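You operate a simulated robot arm through the tools that you are given. There is no shell and no other tool. Be economical: measure what you need, move in short steps, check, and stop when the job is done.

Carry out the task below with a simulated robot arm. There is one attempt and no reset: what you move stays moved.

JOB
Mask the red board with the blue tape, then paint the bare edge beside it.
Fine: work on the grey mat; stand the yellow brush back in the teal can.

It is judged by the outcome, as a careful person would: the job done as asked, and still so three seconds after it is handed in. It fails if anything else is knocked over, pushed out of place, dropped, spilled or broken.

ROBOT AND FRAMES
A 6-joint arm with a two-finger parallel gripper, fixed in place. Base frame: the origin is at the foot of the arm, x ahead of it, y to its left, z up; the work surface is at about z = 0. Readings come in mm, rad, newtons and seconds.
With the tool pointing down near the work surface it reaches from about 120 to 500 mm from the base axis. Its first joint turns from -1.257 to 1.257 rad. Payload 0.65 kg.
Tool frame: the origin (TCP) lies between the finger pads and is the grasp point; the fingertips stand 25 mm ahead of it; z points along the fingers, y is the line along which they close. Largest opening 76 mm; finger width 18, thickness 10; the body of the gripper, 36 by 78 mm, starts 45 mm behind the TCP.
Orientation is that of the tool frame in the base frame, as [roll, pitch, yaw] about the fixed x, y, z axes, in that order (R = Rz(yaw) Ry(pitch) Rx(roll)). With the fingers straight down and closing along the base's y, the tool's x points along the base's -x, its y along +y and its z along -z.

CONTROLS
- The arm moves only by the tool apply_moves. Its argument "motion" is a list of rows, each an object of numbers (a shift or turn left out is 0, a gripper value left out holds the last): "dx", "dy", "dz": the shift along the tool's x, y, z in units of 50 mm (1.0 is 50 mm); "rx", "ry", "rz": the turn, a rotation vector about the tool's x, y, z in units of 4 degrees (1.0 is 4 degrees). In form: [{"dx": .., "dy": .., "dz": .., "rx": .., "ry": .., "rz": ..}, ...]. A call has 1 to 8 rows; each row shifts and turns the commanded pose from where the row before left it, along the tool's axes as they then stand. "fingers" is the gripper command, from -1 (shut) to 1 (fully open), values between in proportion, set as the call begins (left out, the last holds). A call with a number of a shift or a turn outside -1 to 1 is refused whole. A row lasts 0.2 s, in which the tool goes at most 50 mm and 0.15 rad; a call with a longer step from one row to the next is refused whole, and so is a gripper value outside its range. A pose out of reach is approached as far as the arm can. The call stops where the force on the tool passes 60 N (or 10 N more than at its start, if that is more) or the arm is blocked; 0.2 s more then pass. Each finger travels about 108 mm/s and halts on what it meets, pressing with about 37 N; the grip force reading is that of the motor and also rises with nothing between the fingers. The clock runs only during rows and for 0.2 s after the last one: add rows that do not move to give the fingers time. It gives the time, the measured TCP pose, the force on the tool (base axes), the opening and the grip force at its end, in the units of the frame above (readings bear some noise), and new pictures: "views" is both (left out), scene, wrist or none.
- Cameras (640 x 400 px; columns grow to the right, rows downward): "scene" is fixed at [65.1, 267.9, 432.3]; the picture's right is [-0.58, -0.82, 0.00], its down [-0.29, 0.21, -0.93] and it looks along [0.76, -0.54, -0.36] (base axes); focal length 214 px, centre (320, 200). "wrist" rides on the gripper at [58, 11, -81] in the tool frame; the picture's right is [-0.18, 0.98, 0.00], its down [-0.75, -0.14, -0.64] and it looks along [-0.63, -0.12, 0.77] (tool axes); focal length 243 px, centre (320, 200). There is no depth. A picture from a camera that has moved, and an enlarged one, comes with that camera's place and axes in the base frame and with its lens. The place of the scene camera against the robot may be out by one fixed shift of up to 25 mm in any direction.
- zoom(camera, box): a new picture of the part [left, top, right, bottom] of that camera's present view, enlarged. The clock stands still meanwhile.
- sign_off(): hands the job in; it is judged then, once.

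Work in short steps. Places have to be worked out from the pictures, the camera data and where the tool is seen: move nearer, look again, correct. Check each grasp and each placing, and mend what went wrong. You have 120 turns and 200 pictures in all, those below and enlarged ones among them. Open the gripper and draw the arm clear of the work before you hand the job in, unless the task says otherwise; then end with one line.

The tools are called after "Call:" as a command line: name --argument value ..., lists and objects as JSON in quotes. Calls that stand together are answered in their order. apply_moves: Moves the arm, as the interface text tells. Its arguments: {"type":"object","properties":{"motion":{"type":"array","items":{"type":"object","properties":{"dx":{"type":"number"},"dy":{"type":"number"},"dz":{"type":"number"},"rx":{"type":"number"},"ry":{"type":"number"},"rz":{"type":"number"}}}},"fingers":{"type":"number"},"views":{"type":"string","enum":["both","scene","wrist","none"]}},"required":["motion"]} The other tools are called the same way: zoom (camera, box) takes an enlarged picture of a part of a camera's view; sign_off () hands the job in.

At the start:

```text
t: 0.0
tool_pos: [253.6, 54.9, 396.9]
orientation: [3.141, 0.001, 3.141]
contact_force: [-0.5, -0.9, -0.4]
gripper_width: 76.1
gripper_force: 0.0
```

scene: 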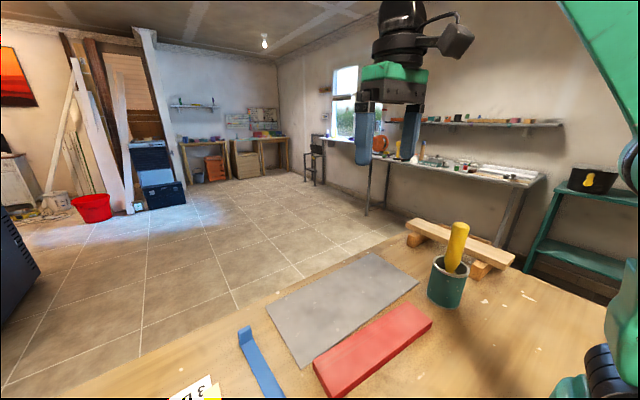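
wrist: 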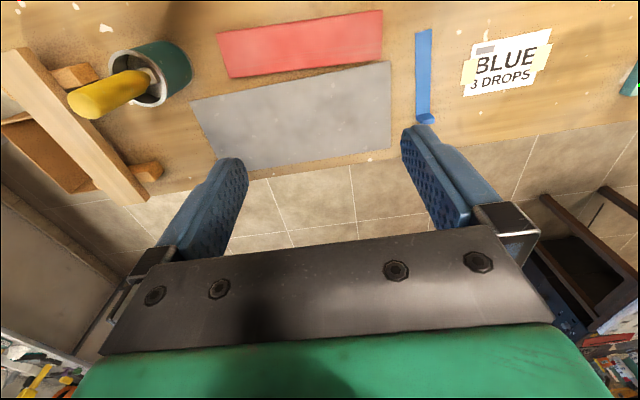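

I'll start by taking enlarged looks at the workspace to identify the board, tape, brush and card.

Call:
zoom --camera "scene" --box '[160, 200, 540, 400]'

Call:
zoom --camera "wrist" --box '[0, 0, 320, 200]'

Call:
zoom --camera "wrist" --box '[320, 0, 640, 200]'

```text
1.68 times, centred on (350, 300) of scene
camera zoom: at [65.1, 267.9, 432.3], right [-0.58, -0.82, 0.0], down [-0.29, 0.21, -0.93], along [0.76, -0.54, -0.36], focal length 361 px, centre (270, 32)
```

zoom: 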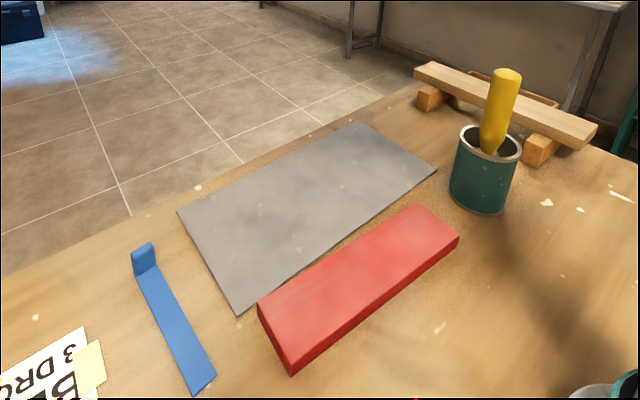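

```text
2.00 times, centred on (160, 100) of wrist
camera zoom: at [193.9, 66.2, 477.7], right [0.18, 0.98, 0.0], down [0.75, -0.14, 0.64], along [0.63, -0.12, -0.77], focal length 485 px, centre (640, 400)
```

zoom: 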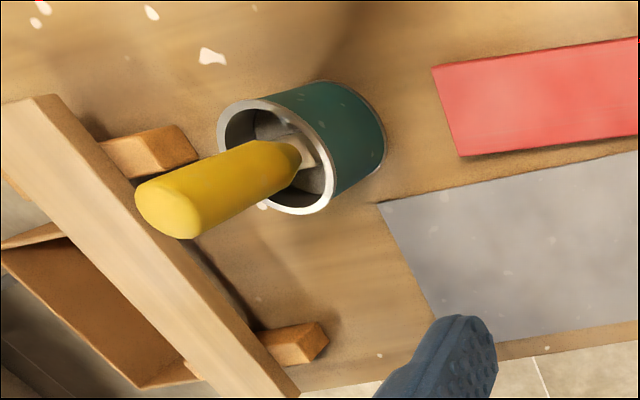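

```text
2.00 times, centred on (480, 100) of wrist
camera zoom: at [193.9, 66.2, 477.7], right [0.18, 0.98, 0.0], down [0.75, -0.14, 0.64], along [0.63, -0.12, -0.77], focal length 485 px, centre (0, 400)
```

zoom: 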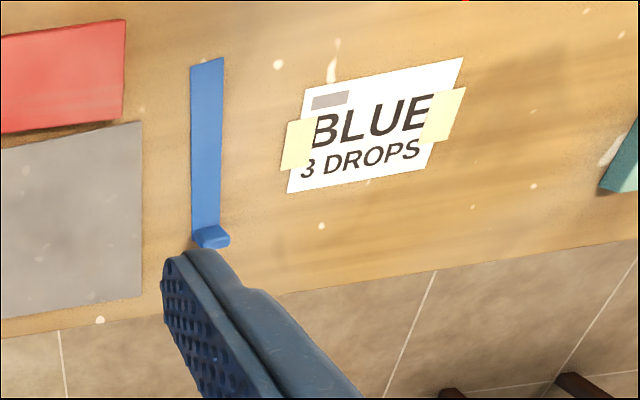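

The board (~255×65 mm) lies around (250, 25), the mat spans about x 300–470, y −215 to 167, the tape runs along x at y≈225 with a raised tab at its far end, and the can is near (240, −215). I'll go lower for a better look at the board.

Call:
apply_moves --motion '[{"dx": 0.35, "dy": -0.2, "dz": 0.9}, {"dx": 0.35, "dy": -0.2, "dz": 0.9}, {"dx": 0.36, "dy": -0.2, "dz": 0.9}, {}]' --fingers 1

```text
t: 1.0
tool_pos: [202.3, 25.5, 261.8]
orientation: [-3.141, -0.001, -3.14]
contact_force: [-0.7, 0.8, 0.6]
gripper_width: 76.0
gripper_force: 0.0
camera wrist: at [142.7, 36.8, 342.9], right [0.18, 0.98, 0.0], down [0.75, -0.14, 0.64], along [0.63, -0.12, -0.77], focal length 243 px, centre (320, 200)
```

scene: 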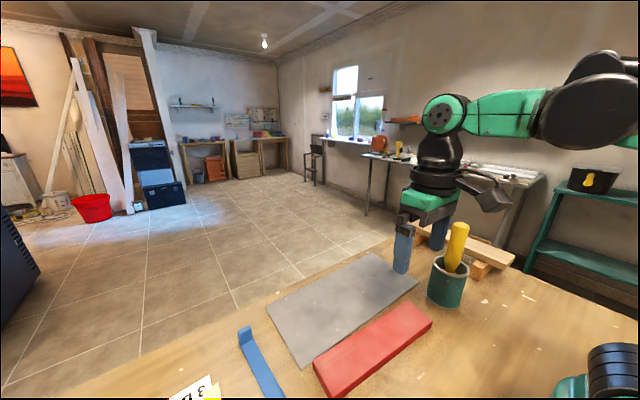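
wrist: 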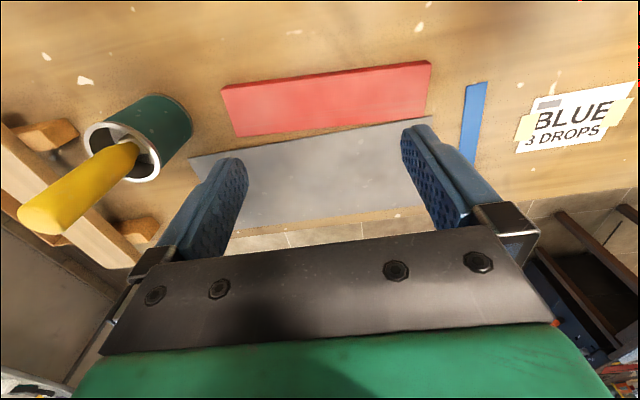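

The board looks plain; I'll zoom to check its faces, edges and the tape for details.

Call:
zoom --camera "wrist" --box '[200, 40, 520, 240]'

Call:
zoom --camera "scene" --box '[220, 280, 440, 400]'

```text
2.00 times, centred on (360, 140) of wrist
camera zoom: at [142.7, 36.8, 342.9], right [0.18, 0.98, 0.0], down [0.75, -0.14, 0.64], along [0.63, -0.12, -0.77], focal length 485 px, centre (240, 320)
```

zoom: 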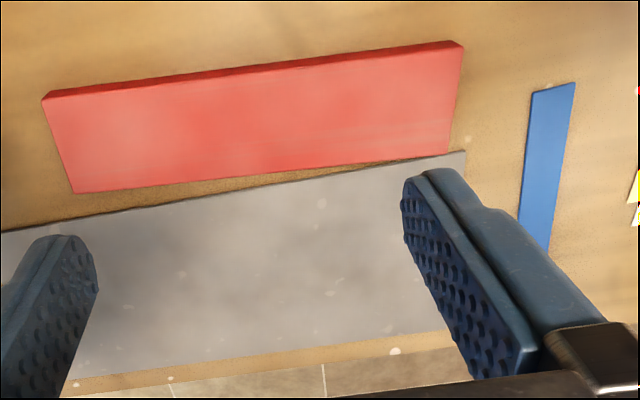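

```text
2.91 times, centred on (330, 340) of scene
camera zoom: at [65.1, 267.9, 432.3], right [-0.58, -0.82, 0.0], down [-0.29, 0.21, -0.93], along [0.76, -0.54, -0.36], focal length 624 px, centre (291, -207)
```

zoom: 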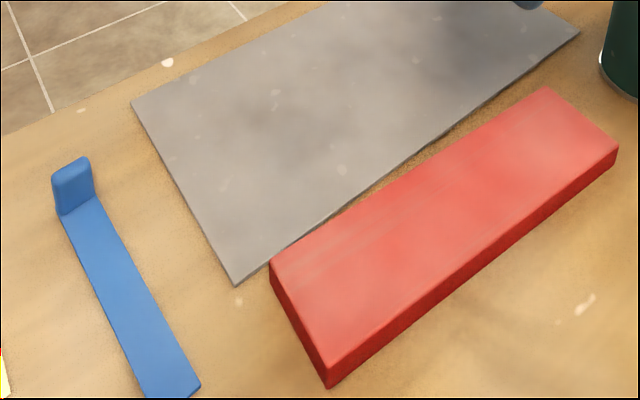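

The mat is axis-aligned (x 300–470, y −210 to 170). The board is centred near (248, 24), turned about 4°, and roughly 61 wide. I'll turn the gripper about −86° so that it closes across the board's width.

Call:
apply_moves --motion '[{"rz": -1}, {"rz": -1}, {"rz": -1}, {"rz": -1}, {"rz": -1}, {"rz": -1}, {"rz": -1}, {"rz": -1}]' --views "none"

Call:
apply_moves --motion '[{"rz": -1}, {"rz": -1}, {"rz": -1}, {"rz": -1}, {"rz": -1}, {"rz": -1}, {"rz": -1}, {"rz": -1}]' --views "none"

Call:
apply_moves --motion '[{"rz": -1}, {"rz": -1}, {"rz": -1}, {"rz": -1}, {"rz": -1}, {"rz": -0.4}, {}]' --views "wrist"

```text
t: 2.8
tool_pos: [199.8, 24.4, 262.6]
orientation: [3.141, 0.0, -2.583]
contact_force: [0.3, 0.4, 0.1]
gripper_width: 76.1
gripper_force: 0.0
```

```text
t: 4.6
tool_pos: [200.3, 24.9, 262.9]
orientation: [3.142, 0.0, -2.023]
contact_force: [1.0, 0.0, 1.1]
gripper_width: 76.0
gripper_force: 0.1
```

```text
t: 6.2
tool_pos: [199.2, 22.9, 262.6]
orientation: [3.141, -0.001, -1.649]
contact_force: [-0.4, 0.3, 0.4]
gripper_width: 76.0
gripper_force: 0.2
camera wrist: at [183.8, -32.6, 342.8], right [-0.97, 0.26, 0.0], down [0.2, 0.74, 0.64], along [0.17, 0.62, -0.77], focal length 243 px, centre (320, 200)
```

wrist: 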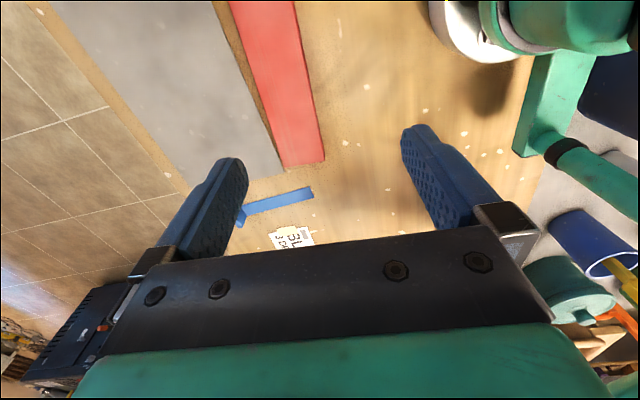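

The board's end agrees with my estimate. I'll move above its centre and go down to z≈110.

Call:
apply_moves --motion '[{"dx": -0.05, "dy": -0.5, "dz": 0.5}, {"dx": -0.057, "dy": -0.48, "dz": 0.5}, {"dz": 0.8}, {"dz": 0.8}, {"dz": 0.45}, {}]'

```text
t: 7.6
tool_pos: [250.5, 27.8, 110.5]
orientation: [-3.142, -0.001, -1.647]
contact_force: [-0.1, 0.0, -0.1]
gripper_width: 75.8
gripper_force: 0.1
camera wrist: at [233.7, -29.6, 190.0], right [-0.97, 0.26, 0.0], down [0.2, 0.74, 0.64], along [0.17, 0.62, -0.77], focal length 243 px, centre (320, 200)
```

scene: 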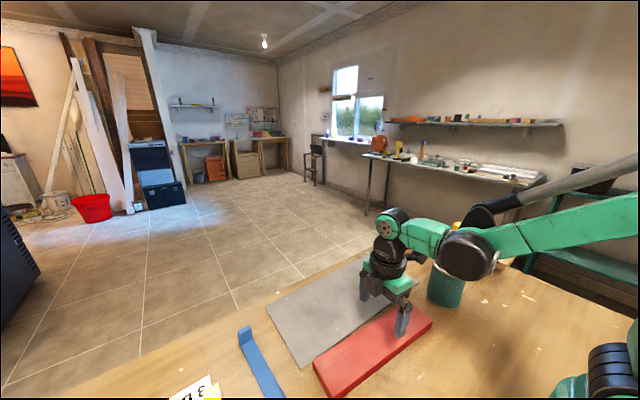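
wrist: 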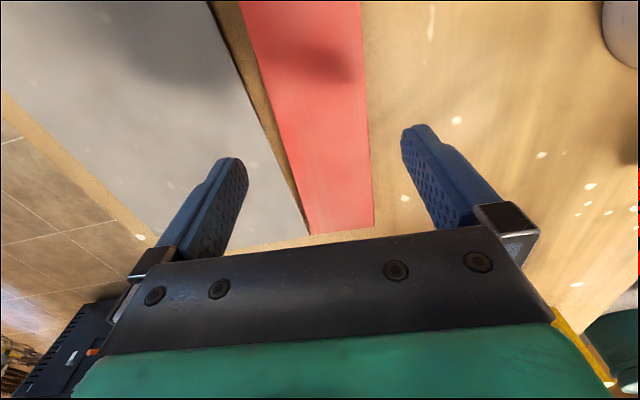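

Lateral alignment is within 2 mm of the board's centre line. I'll go down to grasp height.

Call:
apply_moves --motion '[{"dy": 0.025, "dz": 0.5}, {"dz": 0.5}, {"dz": 0.4}, {"dz": 0.2}, {}]'

```text
t: 8.8
tool_pos: [248.8, 26.3, 30.1]
orientation: [3.141, 0.002, -1.646]
contact_force: [0.2, 1.0, -0.4]
gripper_width: 76.1
gripper_force: 0.0
camera wrist: at [232.8, -30.7, 110.6], right [-0.97, 0.26, 0.0], down [0.2, 0.74, 0.64], along [0.17, 0.62, -0.77], focal length 243 px, centre (320, 200)
```

scene: 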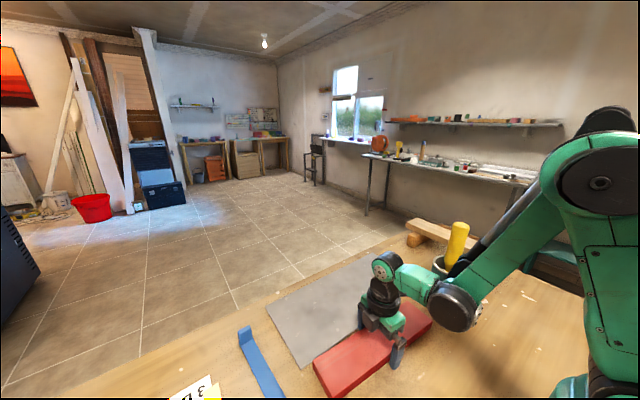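
wrist: 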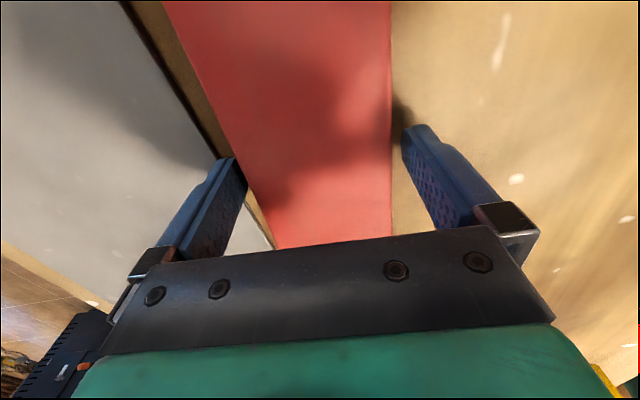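

The fingers straddle the board with no contact, so I'll close on it.

Call:
apply_moves --motion '[{}, {}, {}]' --fingers -1 --views "wrist"

```text
t: 9.6
tool_pos: [248.8, 25.9, 30.0]
orientation: [3.14, -0.001, -1.648]
contact_force: [0.0, 0.6, 0.4]
gripper_width: 64.2
gripper_force: 36.5
camera wrist: at [232.9, -30.6, 110.8], right [-0.97, 0.26, 0.0], down [0.2, 0.74, 0.64], along [0.17, 0.62, -0.77], focal length 243 px, centre (320, 200)
```

wrist: 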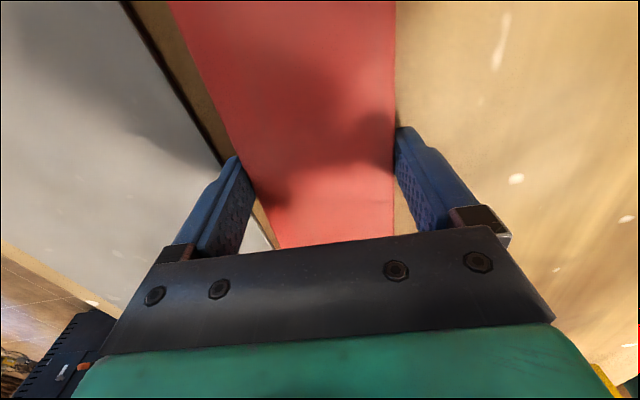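

Gripped at 64 mm with firm force. I'll lift 50 mm, carry it over the mat centre at (365, 0) and straighten it.

Call:
apply_moves --motion '[{"dz": -0.5}, {"dz": -0.5}, {"dx": 0.1, "dy": -0.6}, {"dx": 0.1, "dy": -0.6}, {"dx": 0.1, "dy": -0.6}, {"dx": 0.04, "dy": -0.55}, {"rz": -1.0}, {"rz": -0.1}]'

```text
t: 11.4
tool_pos: [365.4, -0.4, 79.8]
orientation: [-3.141, 0.001, -1.571]
contact_force: [-0.2, 0.7, 0.1]
gripper_width: 0.0
gripper_force: 23.5
camera wrist: at [353.3, -57.6, 160.6], right [-0.98, 0.18, 0.0], down [0.14, 0.75, 0.64], along [0.12, 0.63, -0.77], focal length 243 px, centre (320, 200)
```

scene: 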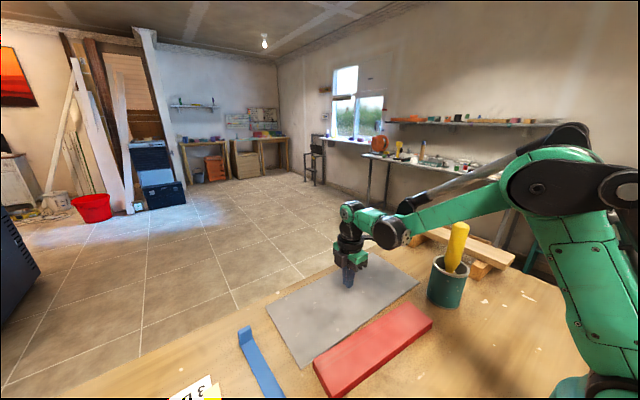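
wrist: 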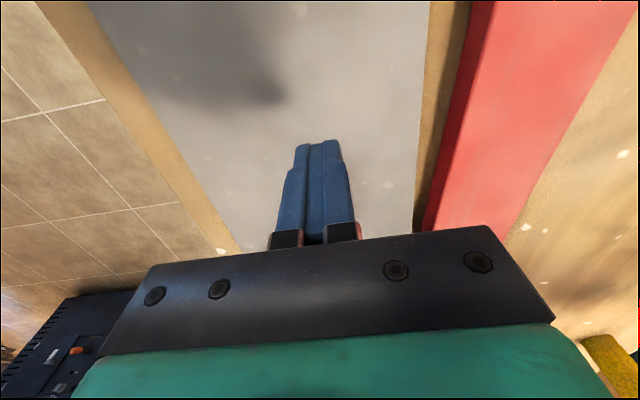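

The fingers came up empty: the board slipped out and is still on the bench. I'll open, return over it and look before a deeper grasp.

Call:
apply_moves --motion '[{"dz": -0.6, "rz": 1.0}, {"rz": 0.1, "dx": -0.1, "dy": 0.6}, {"dx": -0.1, "dy": 0.6}, {"dx": -0.1, "dy": 0.6}, {"dx": -0.04, "dy": 0.55}, {}]' --fingers 1

```text
t: 12.8
tool_pos: [246.7, 26.4, 107.6]
orientation: [3.14, -0.001, -1.649]
contact_force: [-0.1, -0.8, -0.7]
gripper_width: 75.9
gripper_force: 0.1
camera wrist: at [231.0, -30.4, 189.9], right [-0.97, 0.26, 0.0], down [0.2, 0.74, 0.64], along [0.17, 0.62, -0.77], focal length 243 px, centre (320, 200)
```

scene: 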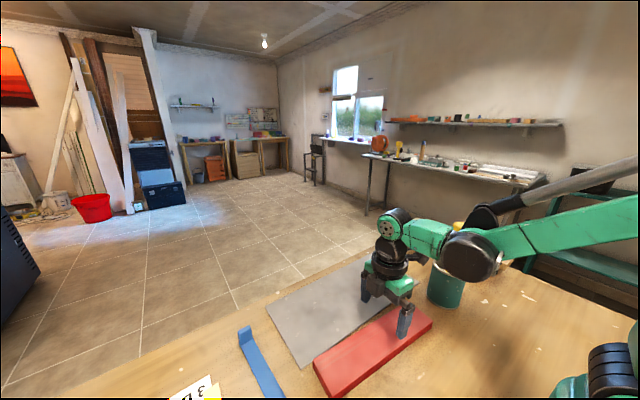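
wrist: 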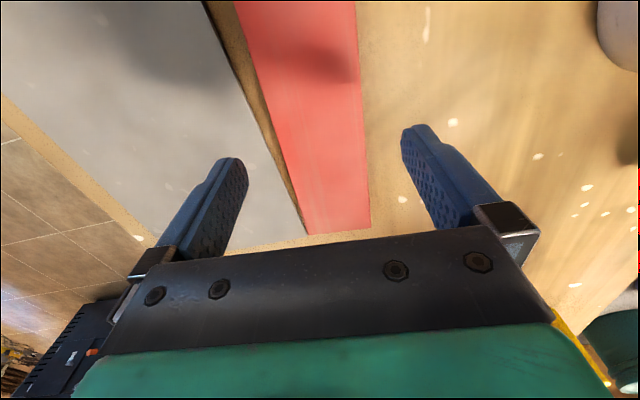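

The board hasn't moved. I'll go down deeper (tips about 2 mm above the bench), close for longer, and test with a small slow lift.

Call:
apply_moves --motion '[{"dy": -0.05, "dz": 0.5}, {"dz": 0.5}, {"dz": 0.4}, {"dz": 0.2}, {"dz": 0.03}, {}]' --views "none"

Call:
apply_moves --motion '[{}, {}, {}, {}, {}]' --fingers -1 --views "none"

Call:
apply_moves --motion '[{"dz": -0.04}, {"dz": -0.04}, {"dz": -0.04}, {}]'

```text
t: 14.2
tool_pos: [251.1, 25.9, 27.2]
orientation: [3.14, 0.0, -1.646]
contact_force: [0.1, 0.3, -0.3]
gripper_width: 75.8
gripper_force: 0.0
```

```text
t: 15.4
tool_pos: [249.8, 26.5, 29.0]
orientation: [-3.141, 0.001, -1.65]
contact_force: [-0.7, -0.1, -1.3]
gripper_width: 64.1
gripper_force: 37.2
```

```text
t: 16.4
tool_pos: [250.3, 25.2, 33.9]
orientation: [-3.141, -0.002, -1.646]
contact_force: [0.3, 0.2, -1.7]
gripper_width: 64.3
gripper_force: 36.7
camera wrist: at [234.1, -30.9, 114.7], right [-0.97, 0.26, 0.0], down [0.2, 0.74, 0.64], along [0.17, 0.62, -0.77], focal length 243 px, centre (320, 200)
```

scene: 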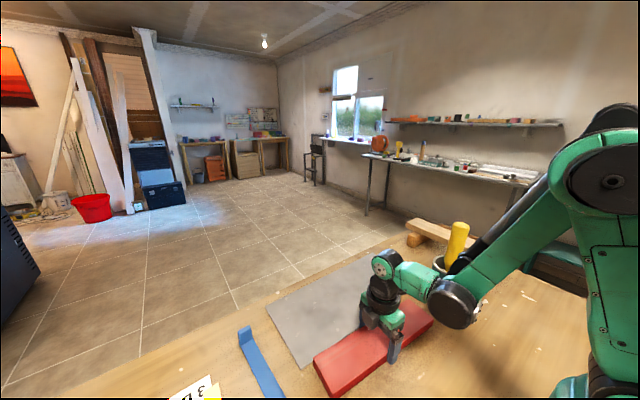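
wrist: 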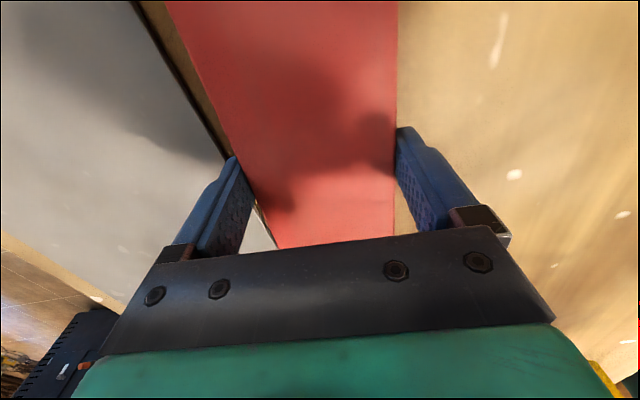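

The grip holds at 64 mm and the tool has risen about 5 mm. I'll go on lifting slowly and check whether the board comes with it.

Call:
apply_moves --motion '[{"dz": -0.06}, {"dz": -0.06}, {"dz": -0.06}, {"dz": -0.06}, {}]'

```text
t: 17.6
tool_pos: [250.5, 26.0, 46.6]
orientation: [-3.141, -0.001, -1.646]
contact_force: [0.2, 1.8, -2.0]
gripper_width: 64.5
gripper_force: 36.7
camera wrist: at [234.1, -30.7, 126.7], right [-0.97, 0.26, 0.0], down [0.2, 0.74, 0.64], along [0.17, 0.62, -0.77], focal length 243 px, centre (320, 200)
```

scene: 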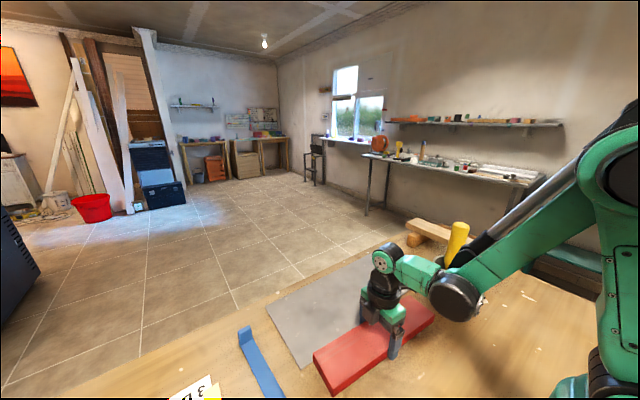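
wrist: 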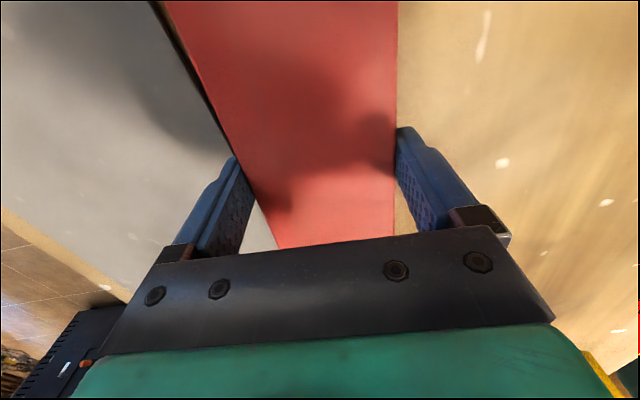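

The board now rises with the gripper. I'll carry it gently over the mat.

Call:
apply_moves --motion '[{"dz": -0.06}, {"dx": 0.02, "dy": -0.15}, {"dx": 0.05, "dy": -0.3}, {"dx": 0.05, "dy": -0.35}, {"dx": 0.05, "dy": -0.35}, {"dx": 0.05, "dy": -0.35}, {"dx": 0.05, "dy": -0.3}, {"dx": 0.03, "dy": -0.2}]' --views "none"

Call:
apply_moves --motion '[{"dx": 0.042, "dy": -0.2}, {"dy": -0.12}, {"rz": -0.4}, {"rz": -0.4}, {"rz": -0.28}, {}]'

```text
t: 19.4
tool_pos: [350.9, 3.2, 49.1]
orientation: [-3.141, 0.0, -1.648]
contact_force: [0.0, -0.2, -2.5]
gripper_width: 64.3
gripper_force: 37.2
```

```text
t: 20.8
tool_pos: [363.9, -0.7, 48.5]
orientation: [3.141, -0.001, -1.571]
contact_force: [-0.6, -0.3, -2.7]
gripper_width: 64.2
gripper_force: 37.0
camera wrist: at [352.9, -57.6, 129.4], right [-0.98, 0.19, 0.0], down [0.14, 0.75, 0.64], along [0.12, 0.63, -0.77], focal length 243 px, centre (320, 200)
```

scene: 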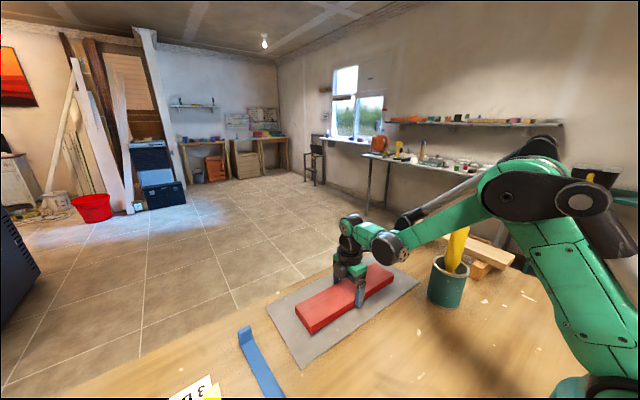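
wrist: 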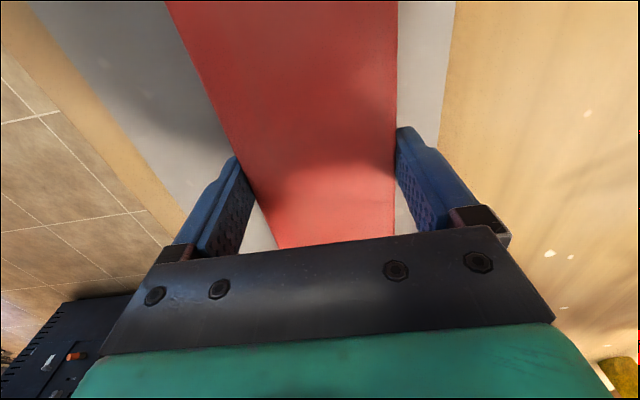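

The board is over the mat and aligned. I'll lower it slowly toward contact.

Call:
apply_moves --motion '[{"dz": 0.08}, {"dz": 0.08}, {"dz": 0.08}, {"dz": 0.05}, {}]' --views "none"

Call:
apply_moves --motion '[{"dz": 0.03}, {}]' --views "scene"

```text
t: 22.0
tool_pos: [364.2, 0.1, 34.7]
orientation: [3.141, 0.002, -1.574]
contact_force: [0.5, -0.1, -1.9]
gripper_width: 64.2
gripper_force: 36.9
```

```text
t: 22.6
tool_pos: [365.1, -0.9, 32.6]
orientation: [3.14, 0.001, -1.573]
contact_force: [-0.5, 0.9, -2.0]
gripper_width: 64.4
gripper_force: 37.2
```

scene: 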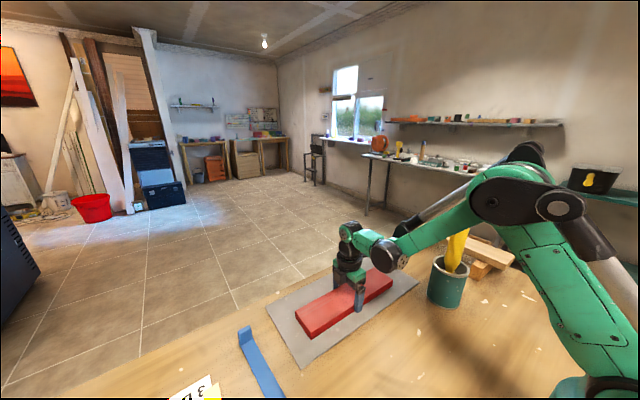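

The weight (about 2 N) is still on the tool, so I'll lower in small steps.

Call:
apply_moves --motion '[{"dz": 0.03}, {}]' --views "none"

Call:
apply_moves --motion '[{"dz": 0.03}, {}]' --views "none"

```text
t: 23.2
tool_pos: [365.3, 0.1, 31.8]
orientation: [3.141, -0.001, -1.574]
contact_force: [-1.8, -0.1, 26.4]
gripper_width: 64.4
gripper_force: 36.5
```

```text
t: 23.8
tool_pos: [365.0, -0.2, 30.9]
orientation: [-3.14, -0.001, -1.571]
contact_force: [3.7, 2.4, 39.2]
gripper_width: 64.3
gripper_force: 37.5
```

The board is down on the mat (contact force). I'll release and lift clear to look.

Call:
apply_moves --motion '[{"dz": -0.04}, {}, {}]' --fingers 1 --views "none"

Call:
apply_moves --motion '[{"dz": -0.3}, {"dz": -0.6}, {"dz": -0.8}, {"dz": -0.8}, {}]'

```text
t: 24.6
tool_pos: [364.3, 0.3, 32.8]
orientation: [-3.141, -0.001, -1.572]
contact_force: [0.6, -0.4, 0.0]
gripper_width: 76.1
gripper_force: 0.0
```

```text
t: 25.8
tool_pos: [363.3, 1.2, 157.1]
orientation: [-3.141, 0.0, -1.573]
contact_force: [0.2, 0.3, 0.2]
gripper_width: 75.8
gripper_force: 0.0
camera wrist: at [351.5, -57.2, 237.6], right [-0.98, 0.19, 0.0], down [0.14, 0.75, 0.64], along [0.12, 0.63, -0.77], focal length 243 px, centre (320, 200)
```

scene: 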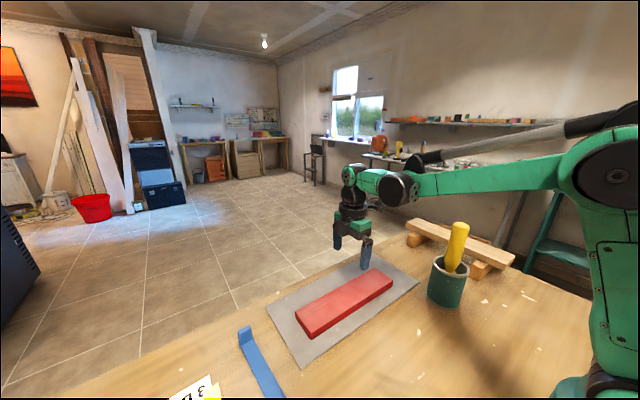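
wrist: 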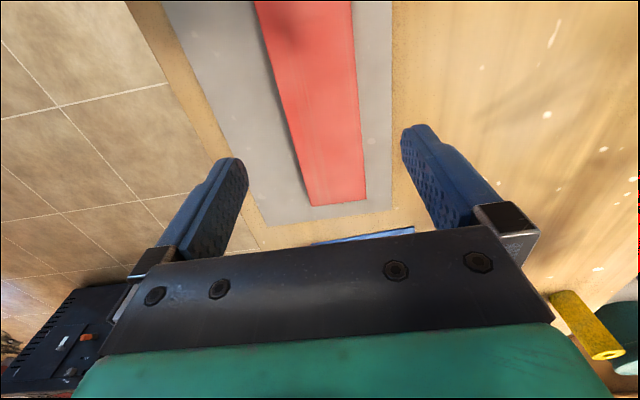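

The board sits squarely on the mat (x about 333–397, y −128 to 127). Next I'll move toward the tape for a closer look at its tab.

Call:
apply_moves --motion '[{"dx": -0.8, "dy": -0.2}, {"dx": -0.8, "dy": -0.2}, {"dx": -0.6, "dy": -0.2}, {"dx": -0.4, "dy": -0.14}, {}]'

```text
t: 27.0
tool_pos: [401.8, 130.6, 159.0]
orientation: [3.142, 0.0, -1.574]
contact_force: [-0.2, 0.0, -0.2]
gripper_width: 76.2
gripper_force: 0.2
camera wrist: at [389.8, 72.5, 238.6], right [-0.98, 0.19, 0.0], down [0.14, 0.75, 0.64], along [0.12, 0.63, -0.77], focal length 243 px, centre (320, 200)
```

scene: 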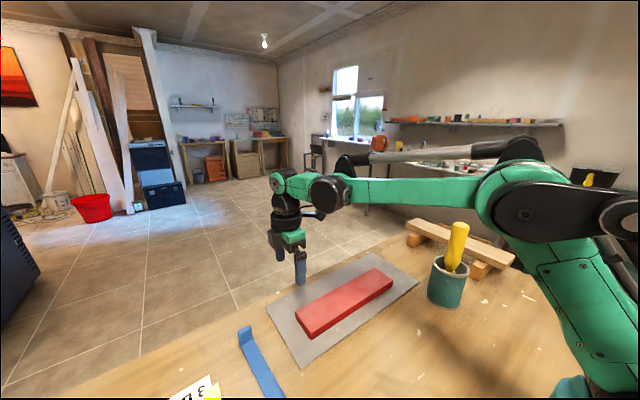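
wrist: 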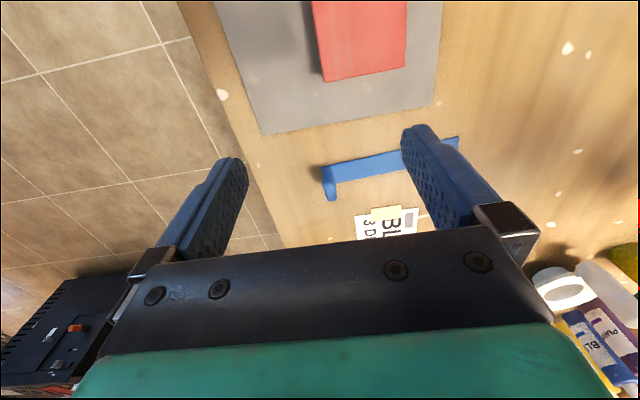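

Call:
zoom --camera "wrist" --box '[300, 120, 460, 220]'

Call:
zoom --camera "scene" --box '[220, 310, 300, 400]'

```text
4.00 times, centred on (380, 170) of wrist
camera zoom: at [389.8, 72.5, 238.6], right [-0.98, 0.19, 0.0], down [0.14, 0.75, 0.64], along [0.12, 0.63, -0.77], focal length 970 px, centre (80, 320)
```

zoom: 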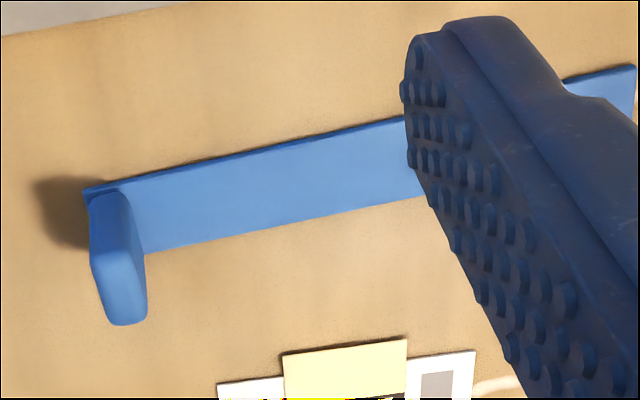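

```text
4.44 times, centred on (260, 355) of scene
camera zoom: at [65.1, 267.9, 432.3], right [-0.58, -0.82, 0.0], down [-0.29, 0.21, -0.93], along [0.76, -0.54, -0.36], focal length 953 px, centre (587, -489)
```

zoom: 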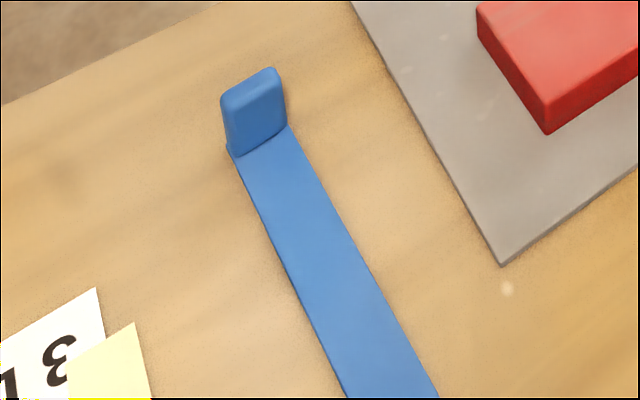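

Tab estimate: x≈407–416, y≈231, top at z≈32, with the tape axis turned about 3.7° from x. I'll align the yaw, part-open the fingers and move above the tab.

Call:
apply_moves --motion '[{"rz": -0.95}, {"dx": -0.5, "dy": -0.08}, {"dx": -0.6, "dy": -0.08}, {"dx": -0.5, "dy": -0.08}, {"dx": -0.39, "dy": -0.08}, {"dz": 0.7}, {"dz": 0.5}, {}]' --fingers 0.2

```text
t: 28.8
tool_pos: [411.0, 229.2, 96.3]
orientation: [3.141, -0.001, -1.507]
contact_force: [1.3, -0.2, -0.3]
gripper_width: 45.4
gripper_force: 0.1
camera wrist: at [403.2, 171.0, 176.6], right [-0.99, 0.12, 0.0], down [0.09, 0.76, 0.64], along [0.08, 0.64, -0.77], focal length 243 px, centre (320, 200)
```

scene: 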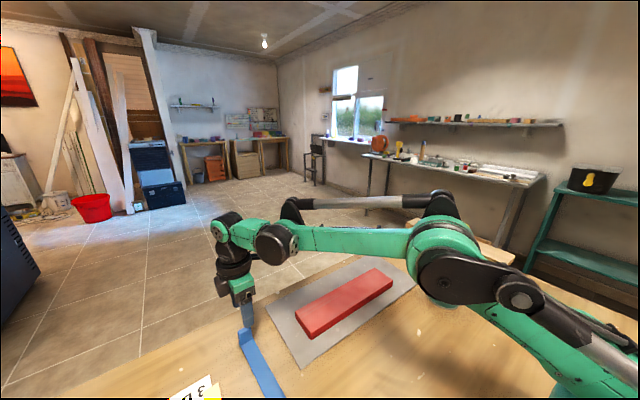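
wrist: 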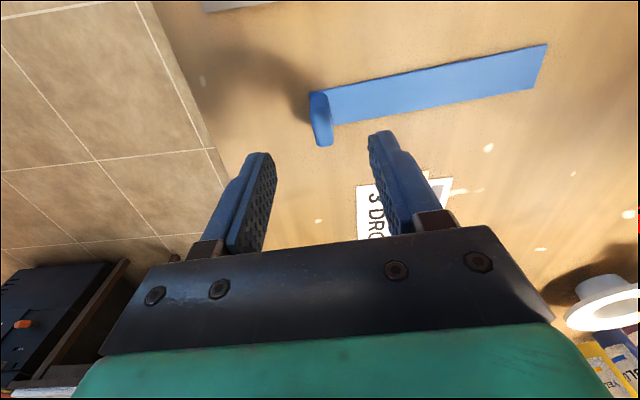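

The tab is between the fingers in x and centred at y≈232. I'll lower to grip height and close.

Call:
apply_moves --motion '[{"dx": -0.04, "dz": 0.5}, {"dz": 0.4}, {"dz": 0.3}, {"dz": 0.08}, {}]'

```text
t: 30.0
tool_pos: [410.5, 231.2, 33.2]
orientation: [3.141, 0.0, -1.507]
contact_force: [-0.8, -0.4, 0.1]
gripper_width: 45.8
gripper_force: 0.1
camera wrist: at [403.3, 173.9, 113.4], right [-0.99, 0.12, 0.0], down [0.09, 0.76, 0.64], along [0.08, 0.64, -0.77], focal length 243 px, centre (320, 200)
```

scene: 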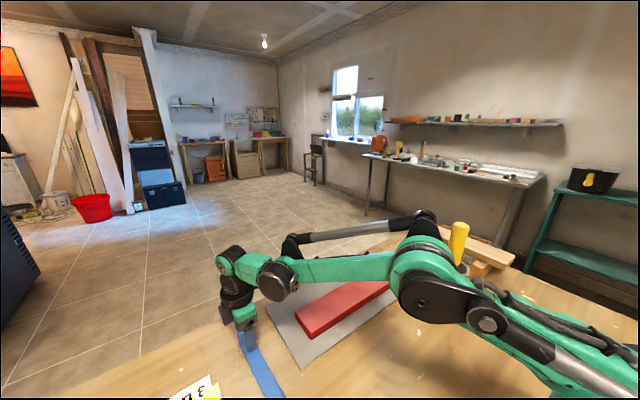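
wrist: 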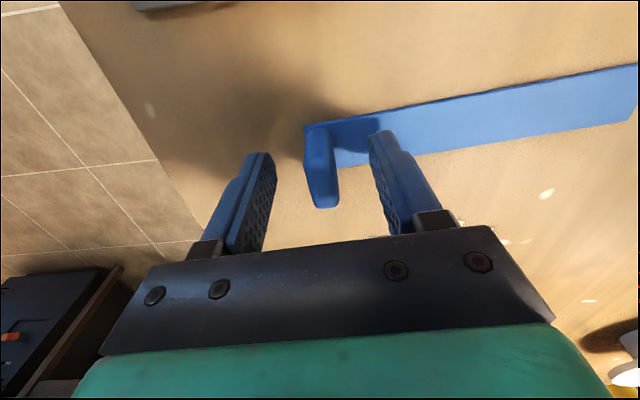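

The fingers bracket the tab, so I'll close.

Call:
apply_moves --motion '[{}, {}, {}, {}]' --fingers -1 --views "none"

Call:
apply_moves --motion '[{"dz": -0.06}, {"dz": -0.1}, {"dz": -0.2}, {"dz": -0.3}, {}]'

```text
t: 31.0
tool_pos: [412.2, 232.8, 32.1]
orientation: [3.14, 0.0, -1.506]
contact_force: [0.0, 0.7, -0.3]
gripper_width: 10.8
gripper_force: 31.6
```

```text
t: 32.2
tool_pos: [410.4, 233.4, 65.5]
orientation: [-3.141, -0.001, -1.506]
contact_force: [0.9, 0.7, -0.3]
gripper_width: 10.9
gripper_force: 32.3
camera wrist: at [402.8, 175.1, 146.3], right [-0.99, 0.12, 0.0], down [0.09, 0.76, 0.64], along [0.08, 0.64, -0.77], focal length 243 px, centre (320, 200)
```

scene: 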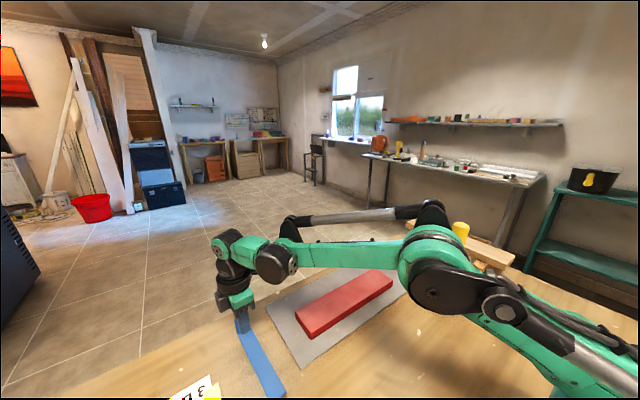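
wrist: 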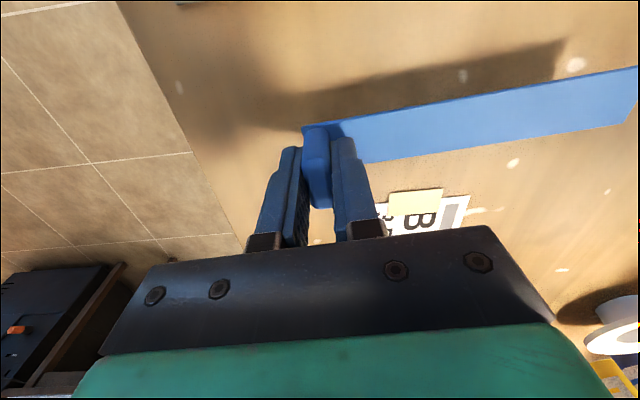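

The tape is held and level. I'll raise it and rotate it so that it lies along y, parallel to the board.

Call:
apply_moves --motion '[{"dz": -0.4}, {"dz": -0.5}, {"dz": -0.4, "rz": 0.9}, {"rz": 0.9}, {"rz": 0.9}, {"rz": 0.9}, {"rz": 0.9}, {"rz": 0.9}]' --views "none"

Call:
apply_moves --motion '[{"rz": 0.9}, {"rz": 0.9}, {"rz": 0.9}, {"rz": 0.9}, {"rz": 0.9}, {"rz": 0.9}, {"rz": 0.9}, {"rz": 0.9}]' --views "scene"

Call:
apply_moves --motion '[{"rz": 0.9}, {"rz": 0.9}, {"rz": 0.9}, {"rz": 0.9}, {"rz": 0.9}, {"rz": 0.9}, {"rz": 0.9}, {"rz": 0.9}]' --views "none"

Call:
apply_moves --motion '[{"rz": 0.9}, {"rz": 0.9}, {"rz": 0.9}, {"rz": 0.9}, {"rz": 0.2}, {}]'

```text
t: 34.0
tool_pos: [410.8, 232.3, 131.1]
orientation: [3.141, -0.002, -1.886]
contact_force: [0.5, 0.4, 0.6]
gripper_width: 11.1
gripper_force: 32.0
```

```text
t: 35.8
tool_pos: [411.9, 232.5, 132.2]
orientation: [3.141, 0.0, -2.386]
contact_force: [-0.1, 0.0, -0.4]
gripper_width: 10.9
gripper_force: 32.2
```

scene: 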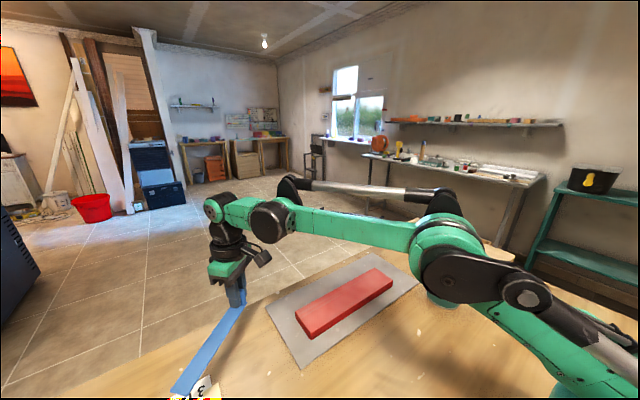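

```text
t: 37.6
tool_pos: [411.5, 232.4, 131.5]
orientation: [-3.14, 0.002, -2.889]
contact_force: [-0.8, -0.1, 0.2]
gripper_width: 10.7
gripper_force: 32.1
```

```text
t: 39.0
tool_pos: [411.1, 232.8, 131.5]
orientation: [-3.142, -0.001, 3.129]
contact_force: [0.1, -0.5, -0.4]
gripper_width: 11.2
gripper_force: 31.9
camera wrist: at [352.6, 244.1, 211.8], right [0.2, 0.98, 0.0], down [0.75, -0.15, 0.64], along [0.63, -0.13, -0.77], focal length 243 px, centre (320, 200)
```

scene: 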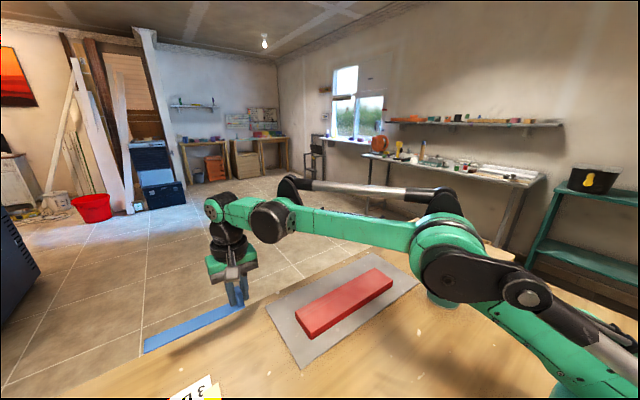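
wrist: 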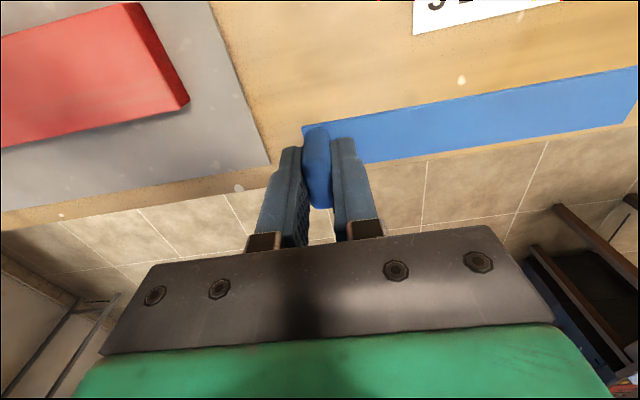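

Orientation is nearly right. I'll trim the yaw and carry the tape over the board: tab near the −y end of the tape, with the tape centred lengthwise and set a little to the far half.

Call:
apply_moves --motion '[{"rz": -0.17}, {"dx": 0.1, "dy": -0.6}, {"dx": 0.1, "dy": -0.9}, {"dx": 0.1, "dy": -0.95}, {"dx": 0.1, "dy": -0.95}, {"dx": 0.1, "dy": -0.95}, {"dx": 0.1, "dy": -0.95}, {"dx": 0.08, "dy": -0.68}]' --views "none"

Call:
apply_moves --motion '[{"dz": 0.5}, {"dz": 0.3}, {}]'

```text
t: 40.8
tool_pos: [379.4, -70.1, 129.6]
orientation: [-3.141, -0.002, -3.141]
contact_force: [-0.9, 0.9, 0.7]
gripper_width: 10.9
gripper_force: 31.5
```

```text
t: 41.6
tool_pos: [377.6, -67.7, 88.1]
orientation: [-3.141, 0.001, -3.141]
contact_force: [0.7, 0.4, -0.8]
gripper_width: 10.5
gripper_force: 32.0
camera wrist: at [319.0, -55.8, 170.2], right [0.18, 0.98, 0.0], down [0.75, -0.14, 0.64], along [0.63, -0.12, -0.77], focal length 243 px, centre (320, 200)
```

scene: 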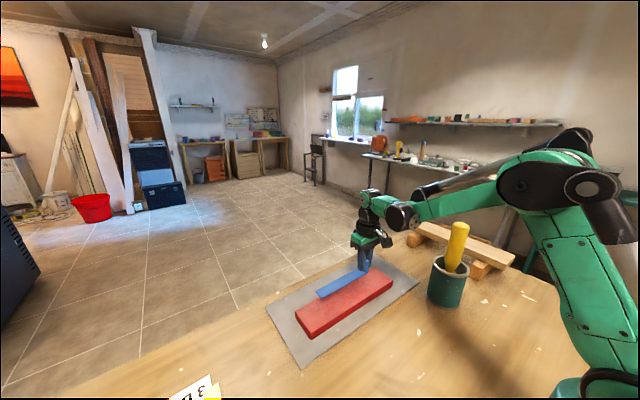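
wrist: 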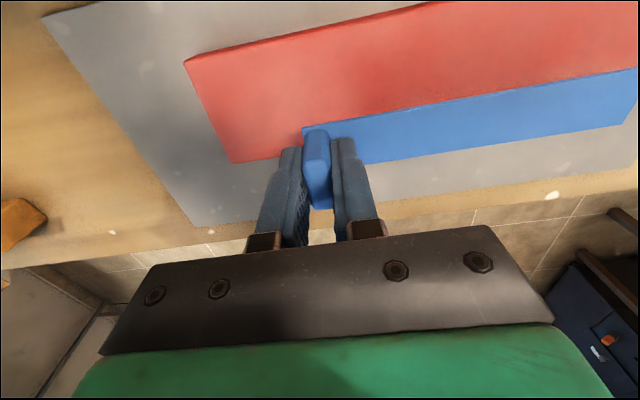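

The board spans x 333–397 and y −134 to about 130, so the tape will land at x≈363–390 within it. I'll lower toward contact.

Call:
apply_moves --motion '[{"dz": 0.3}, {"dz": 0.15}, {"dz": 0.06}, {}]' --views "none"

Call:
apply_moves --motion '[{"dz": 0.04}, {}]' --views "none"

Call:
apply_moves --motion '[{"dz": 0.04}, {}]'

```text
t: 42.6
tool_pos: [378.8, -67.8, 65.3]
orientation: [3.142, 0.0, 3.141]
contact_force: [0.3, -0.1, -0.6]
gripper_width: 10.7
gripper_force: 32.3
```

```text
t: 43.2
tool_pos: [378.7, -66.9, 62.2]
orientation: [-3.14, -0.001, 3.141]
contact_force: [-0.8, 0.8, -1.0]
gripper_width: 10.8
gripper_force: 32.0
```

```text
t: 43.8
tool_pos: [378.5, -66.2, 60.7]
orientation: [-3.141, 0.001, -3.142]
contact_force: [-0.5, 0.8, -1.4]
gripper_width: 10.9
gripper_force: 31.8
camera wrist: at [318.7, -55.5, 141.8], right [0.18, 0.98, 0.0], down [0.75, -0.14, 0.64], along [0.63, -0.12, -0.77], focal length 243 px, centre (320, 200)
```

scene: 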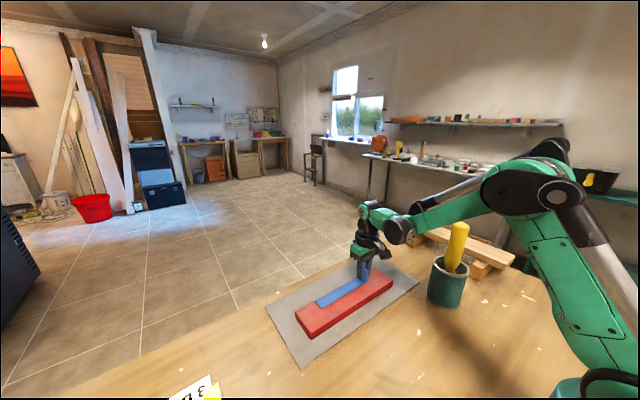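
wrist: 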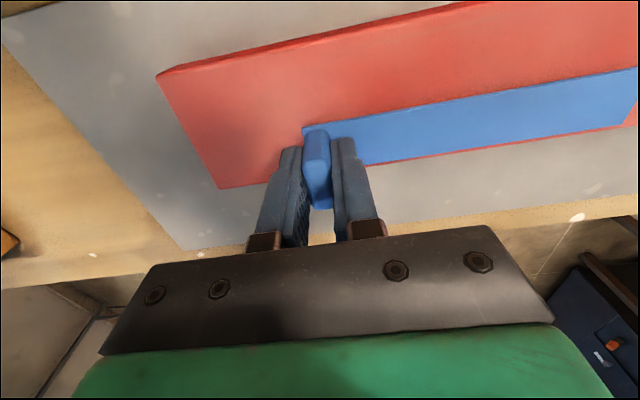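

The tape is just above the board and parallel to it, slightly close to the far edge. I'll nudge it 3 mm nearer and go on lowering.

Call:
apply_moves --motion '[{"dx": 0.06, "dz": 0.03}, {}]' --views "none"

Call:
apply_moves --motion '[{"dz": 0.03}, {}]' --views "none"

Call:
apply_moves --motion '[{"dz": 0.03}, {}]' --views "none"

```text
t: 44.4
tool_pos: [374.6, -67.1, 60.2]
orientation: [3.14, -0.001, 3.141]
contact_force: [0.7, 0.1, -0.7]
gripper_width: 10.8
gripper_force: 32.1
```

```text
t: 45.0
tool_pos: [373.2, -67.6, 59.0]
orientation: [-3.141, 0.001, -3.141]
contact_force: [1.6, 0.1, 4.2]
gripper_width: 10.8
gripper_force: 32.1
```

```text
t: 45.6
tool_pos: [375.0, -67.7, 57.2]
orientation: [-3.141, 0.0, 3.141]
contact_force: [-0.5, 3.5, 26.0]
gripper_width: 10.9
gripper_force: 31.8
```

The tape is pressed on the board (26 N). I'll ease off, open partway and lift clear.

Call:
apply_moves --motion '[{"dz": -0.03}, {}, {}]' --fingers 0.0 --views "none"

Call:
apply_moves --motion '[{"dz": -0.2}, {"dz": -0.5}, {"dz": -0.6}, {"dz": -0.7}, {}]'

```text
t: 46.4
tool_pos: [374.9, -66.0, 57.8]
orientation: [-3.141, 0.001, -3.141]
contact_force: [-0.4, -0.7, -0.6]
gripper_width: 38.1
gripper_force: 0.1
```

```text
t: 47.6
tool_pos: [374.6, -67.7, 159.8]
orientation: [-3.141, 0.0, 3.141]
contact_force: [0.4, -0.4, -0.1]
gripper_width: 38.1
gripper_force: 0.1
camera wrist: at [315.0, -57.0, 241.5], right [0.18, 0.98, 0.0], down [0.75, -0.14, 0.64], along [0.63, -0.12, -0.77], focal length 243 px, centre (320, 200)
```

scene: 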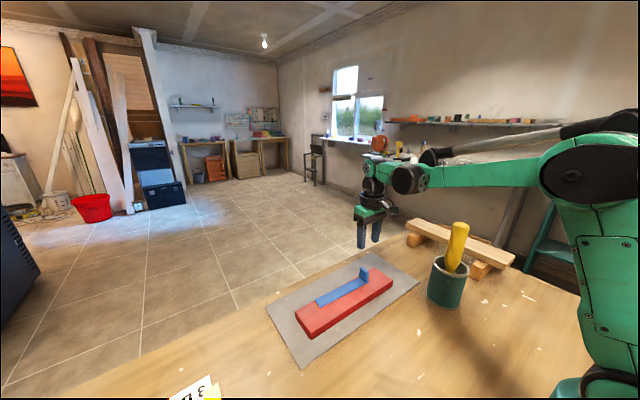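
wrist: 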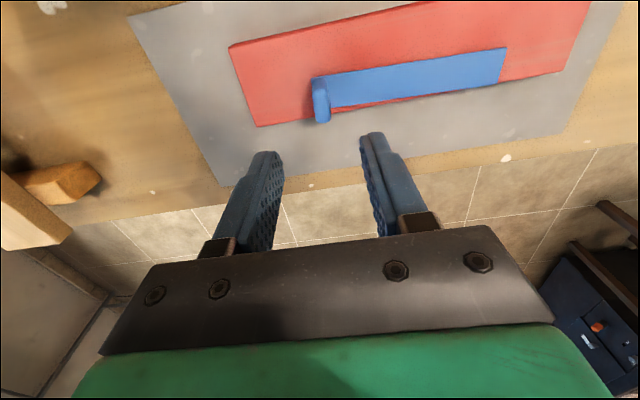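

The tape lies flat and parallel on the board, with a bare strip on the near side. Next I'll view the can and brush from above.

Call:
apply_moves --motion '[{"dz": -0.7}, {"dz": -0.7, "dx": 0.4}, {"dz": -0.6, "dx": 0.7, "dy": -0.3}, {"dx": 0.8, "dy": -0.4}, {"dx": 0.8, "dy": -0.4}, {"dx": 0.8, "dy": -0.4}, {"dx": 0.4, "dy": -0.15}, {}]'

Call:
zoom --camera "scene" --box '[400, 200, 520, 320]'

```text
t: 49.4
tool_pos: [180.9, -150.6, 259.6]
orientation: [-3.141, 0.0, -3.141]
contact_force: [-0.8, -0.6, 0.1]
gripper_width: 37.9
gripper_force: 0.1
camera wrist: at [121.3, -138.9, 340.6], right [0.18, 0.98, 0.0], down [0.75, -0.14, 0.64], along [0.63, -0.12, -0.77], focal length 243 px, centre (320, 200)
```

scene: 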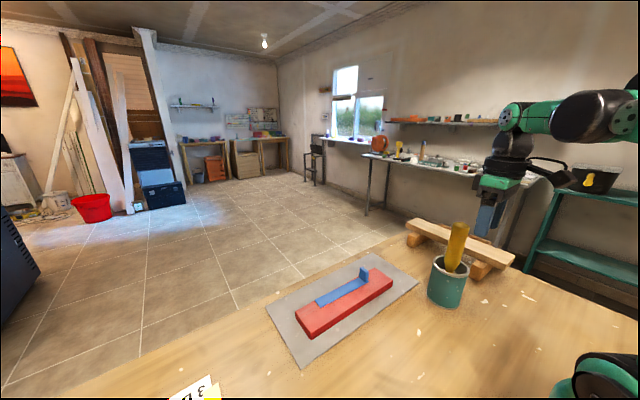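
wrist: 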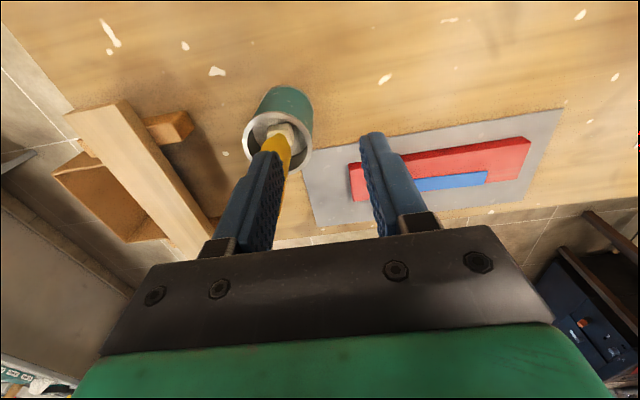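

```text
3.33 times, centred on (460, 260) of scene
camera zoom: at [65.1, 267.9, 432.3], right [-0.58, -0.82, 0.0], down [-0.29, 0.21, -0.93], along [0.76, -0.54, -0.36], focal length 715 px, centre (-147, 0)
```

zoom: 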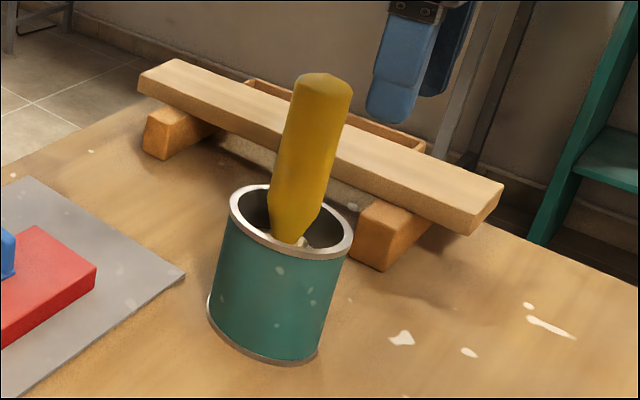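

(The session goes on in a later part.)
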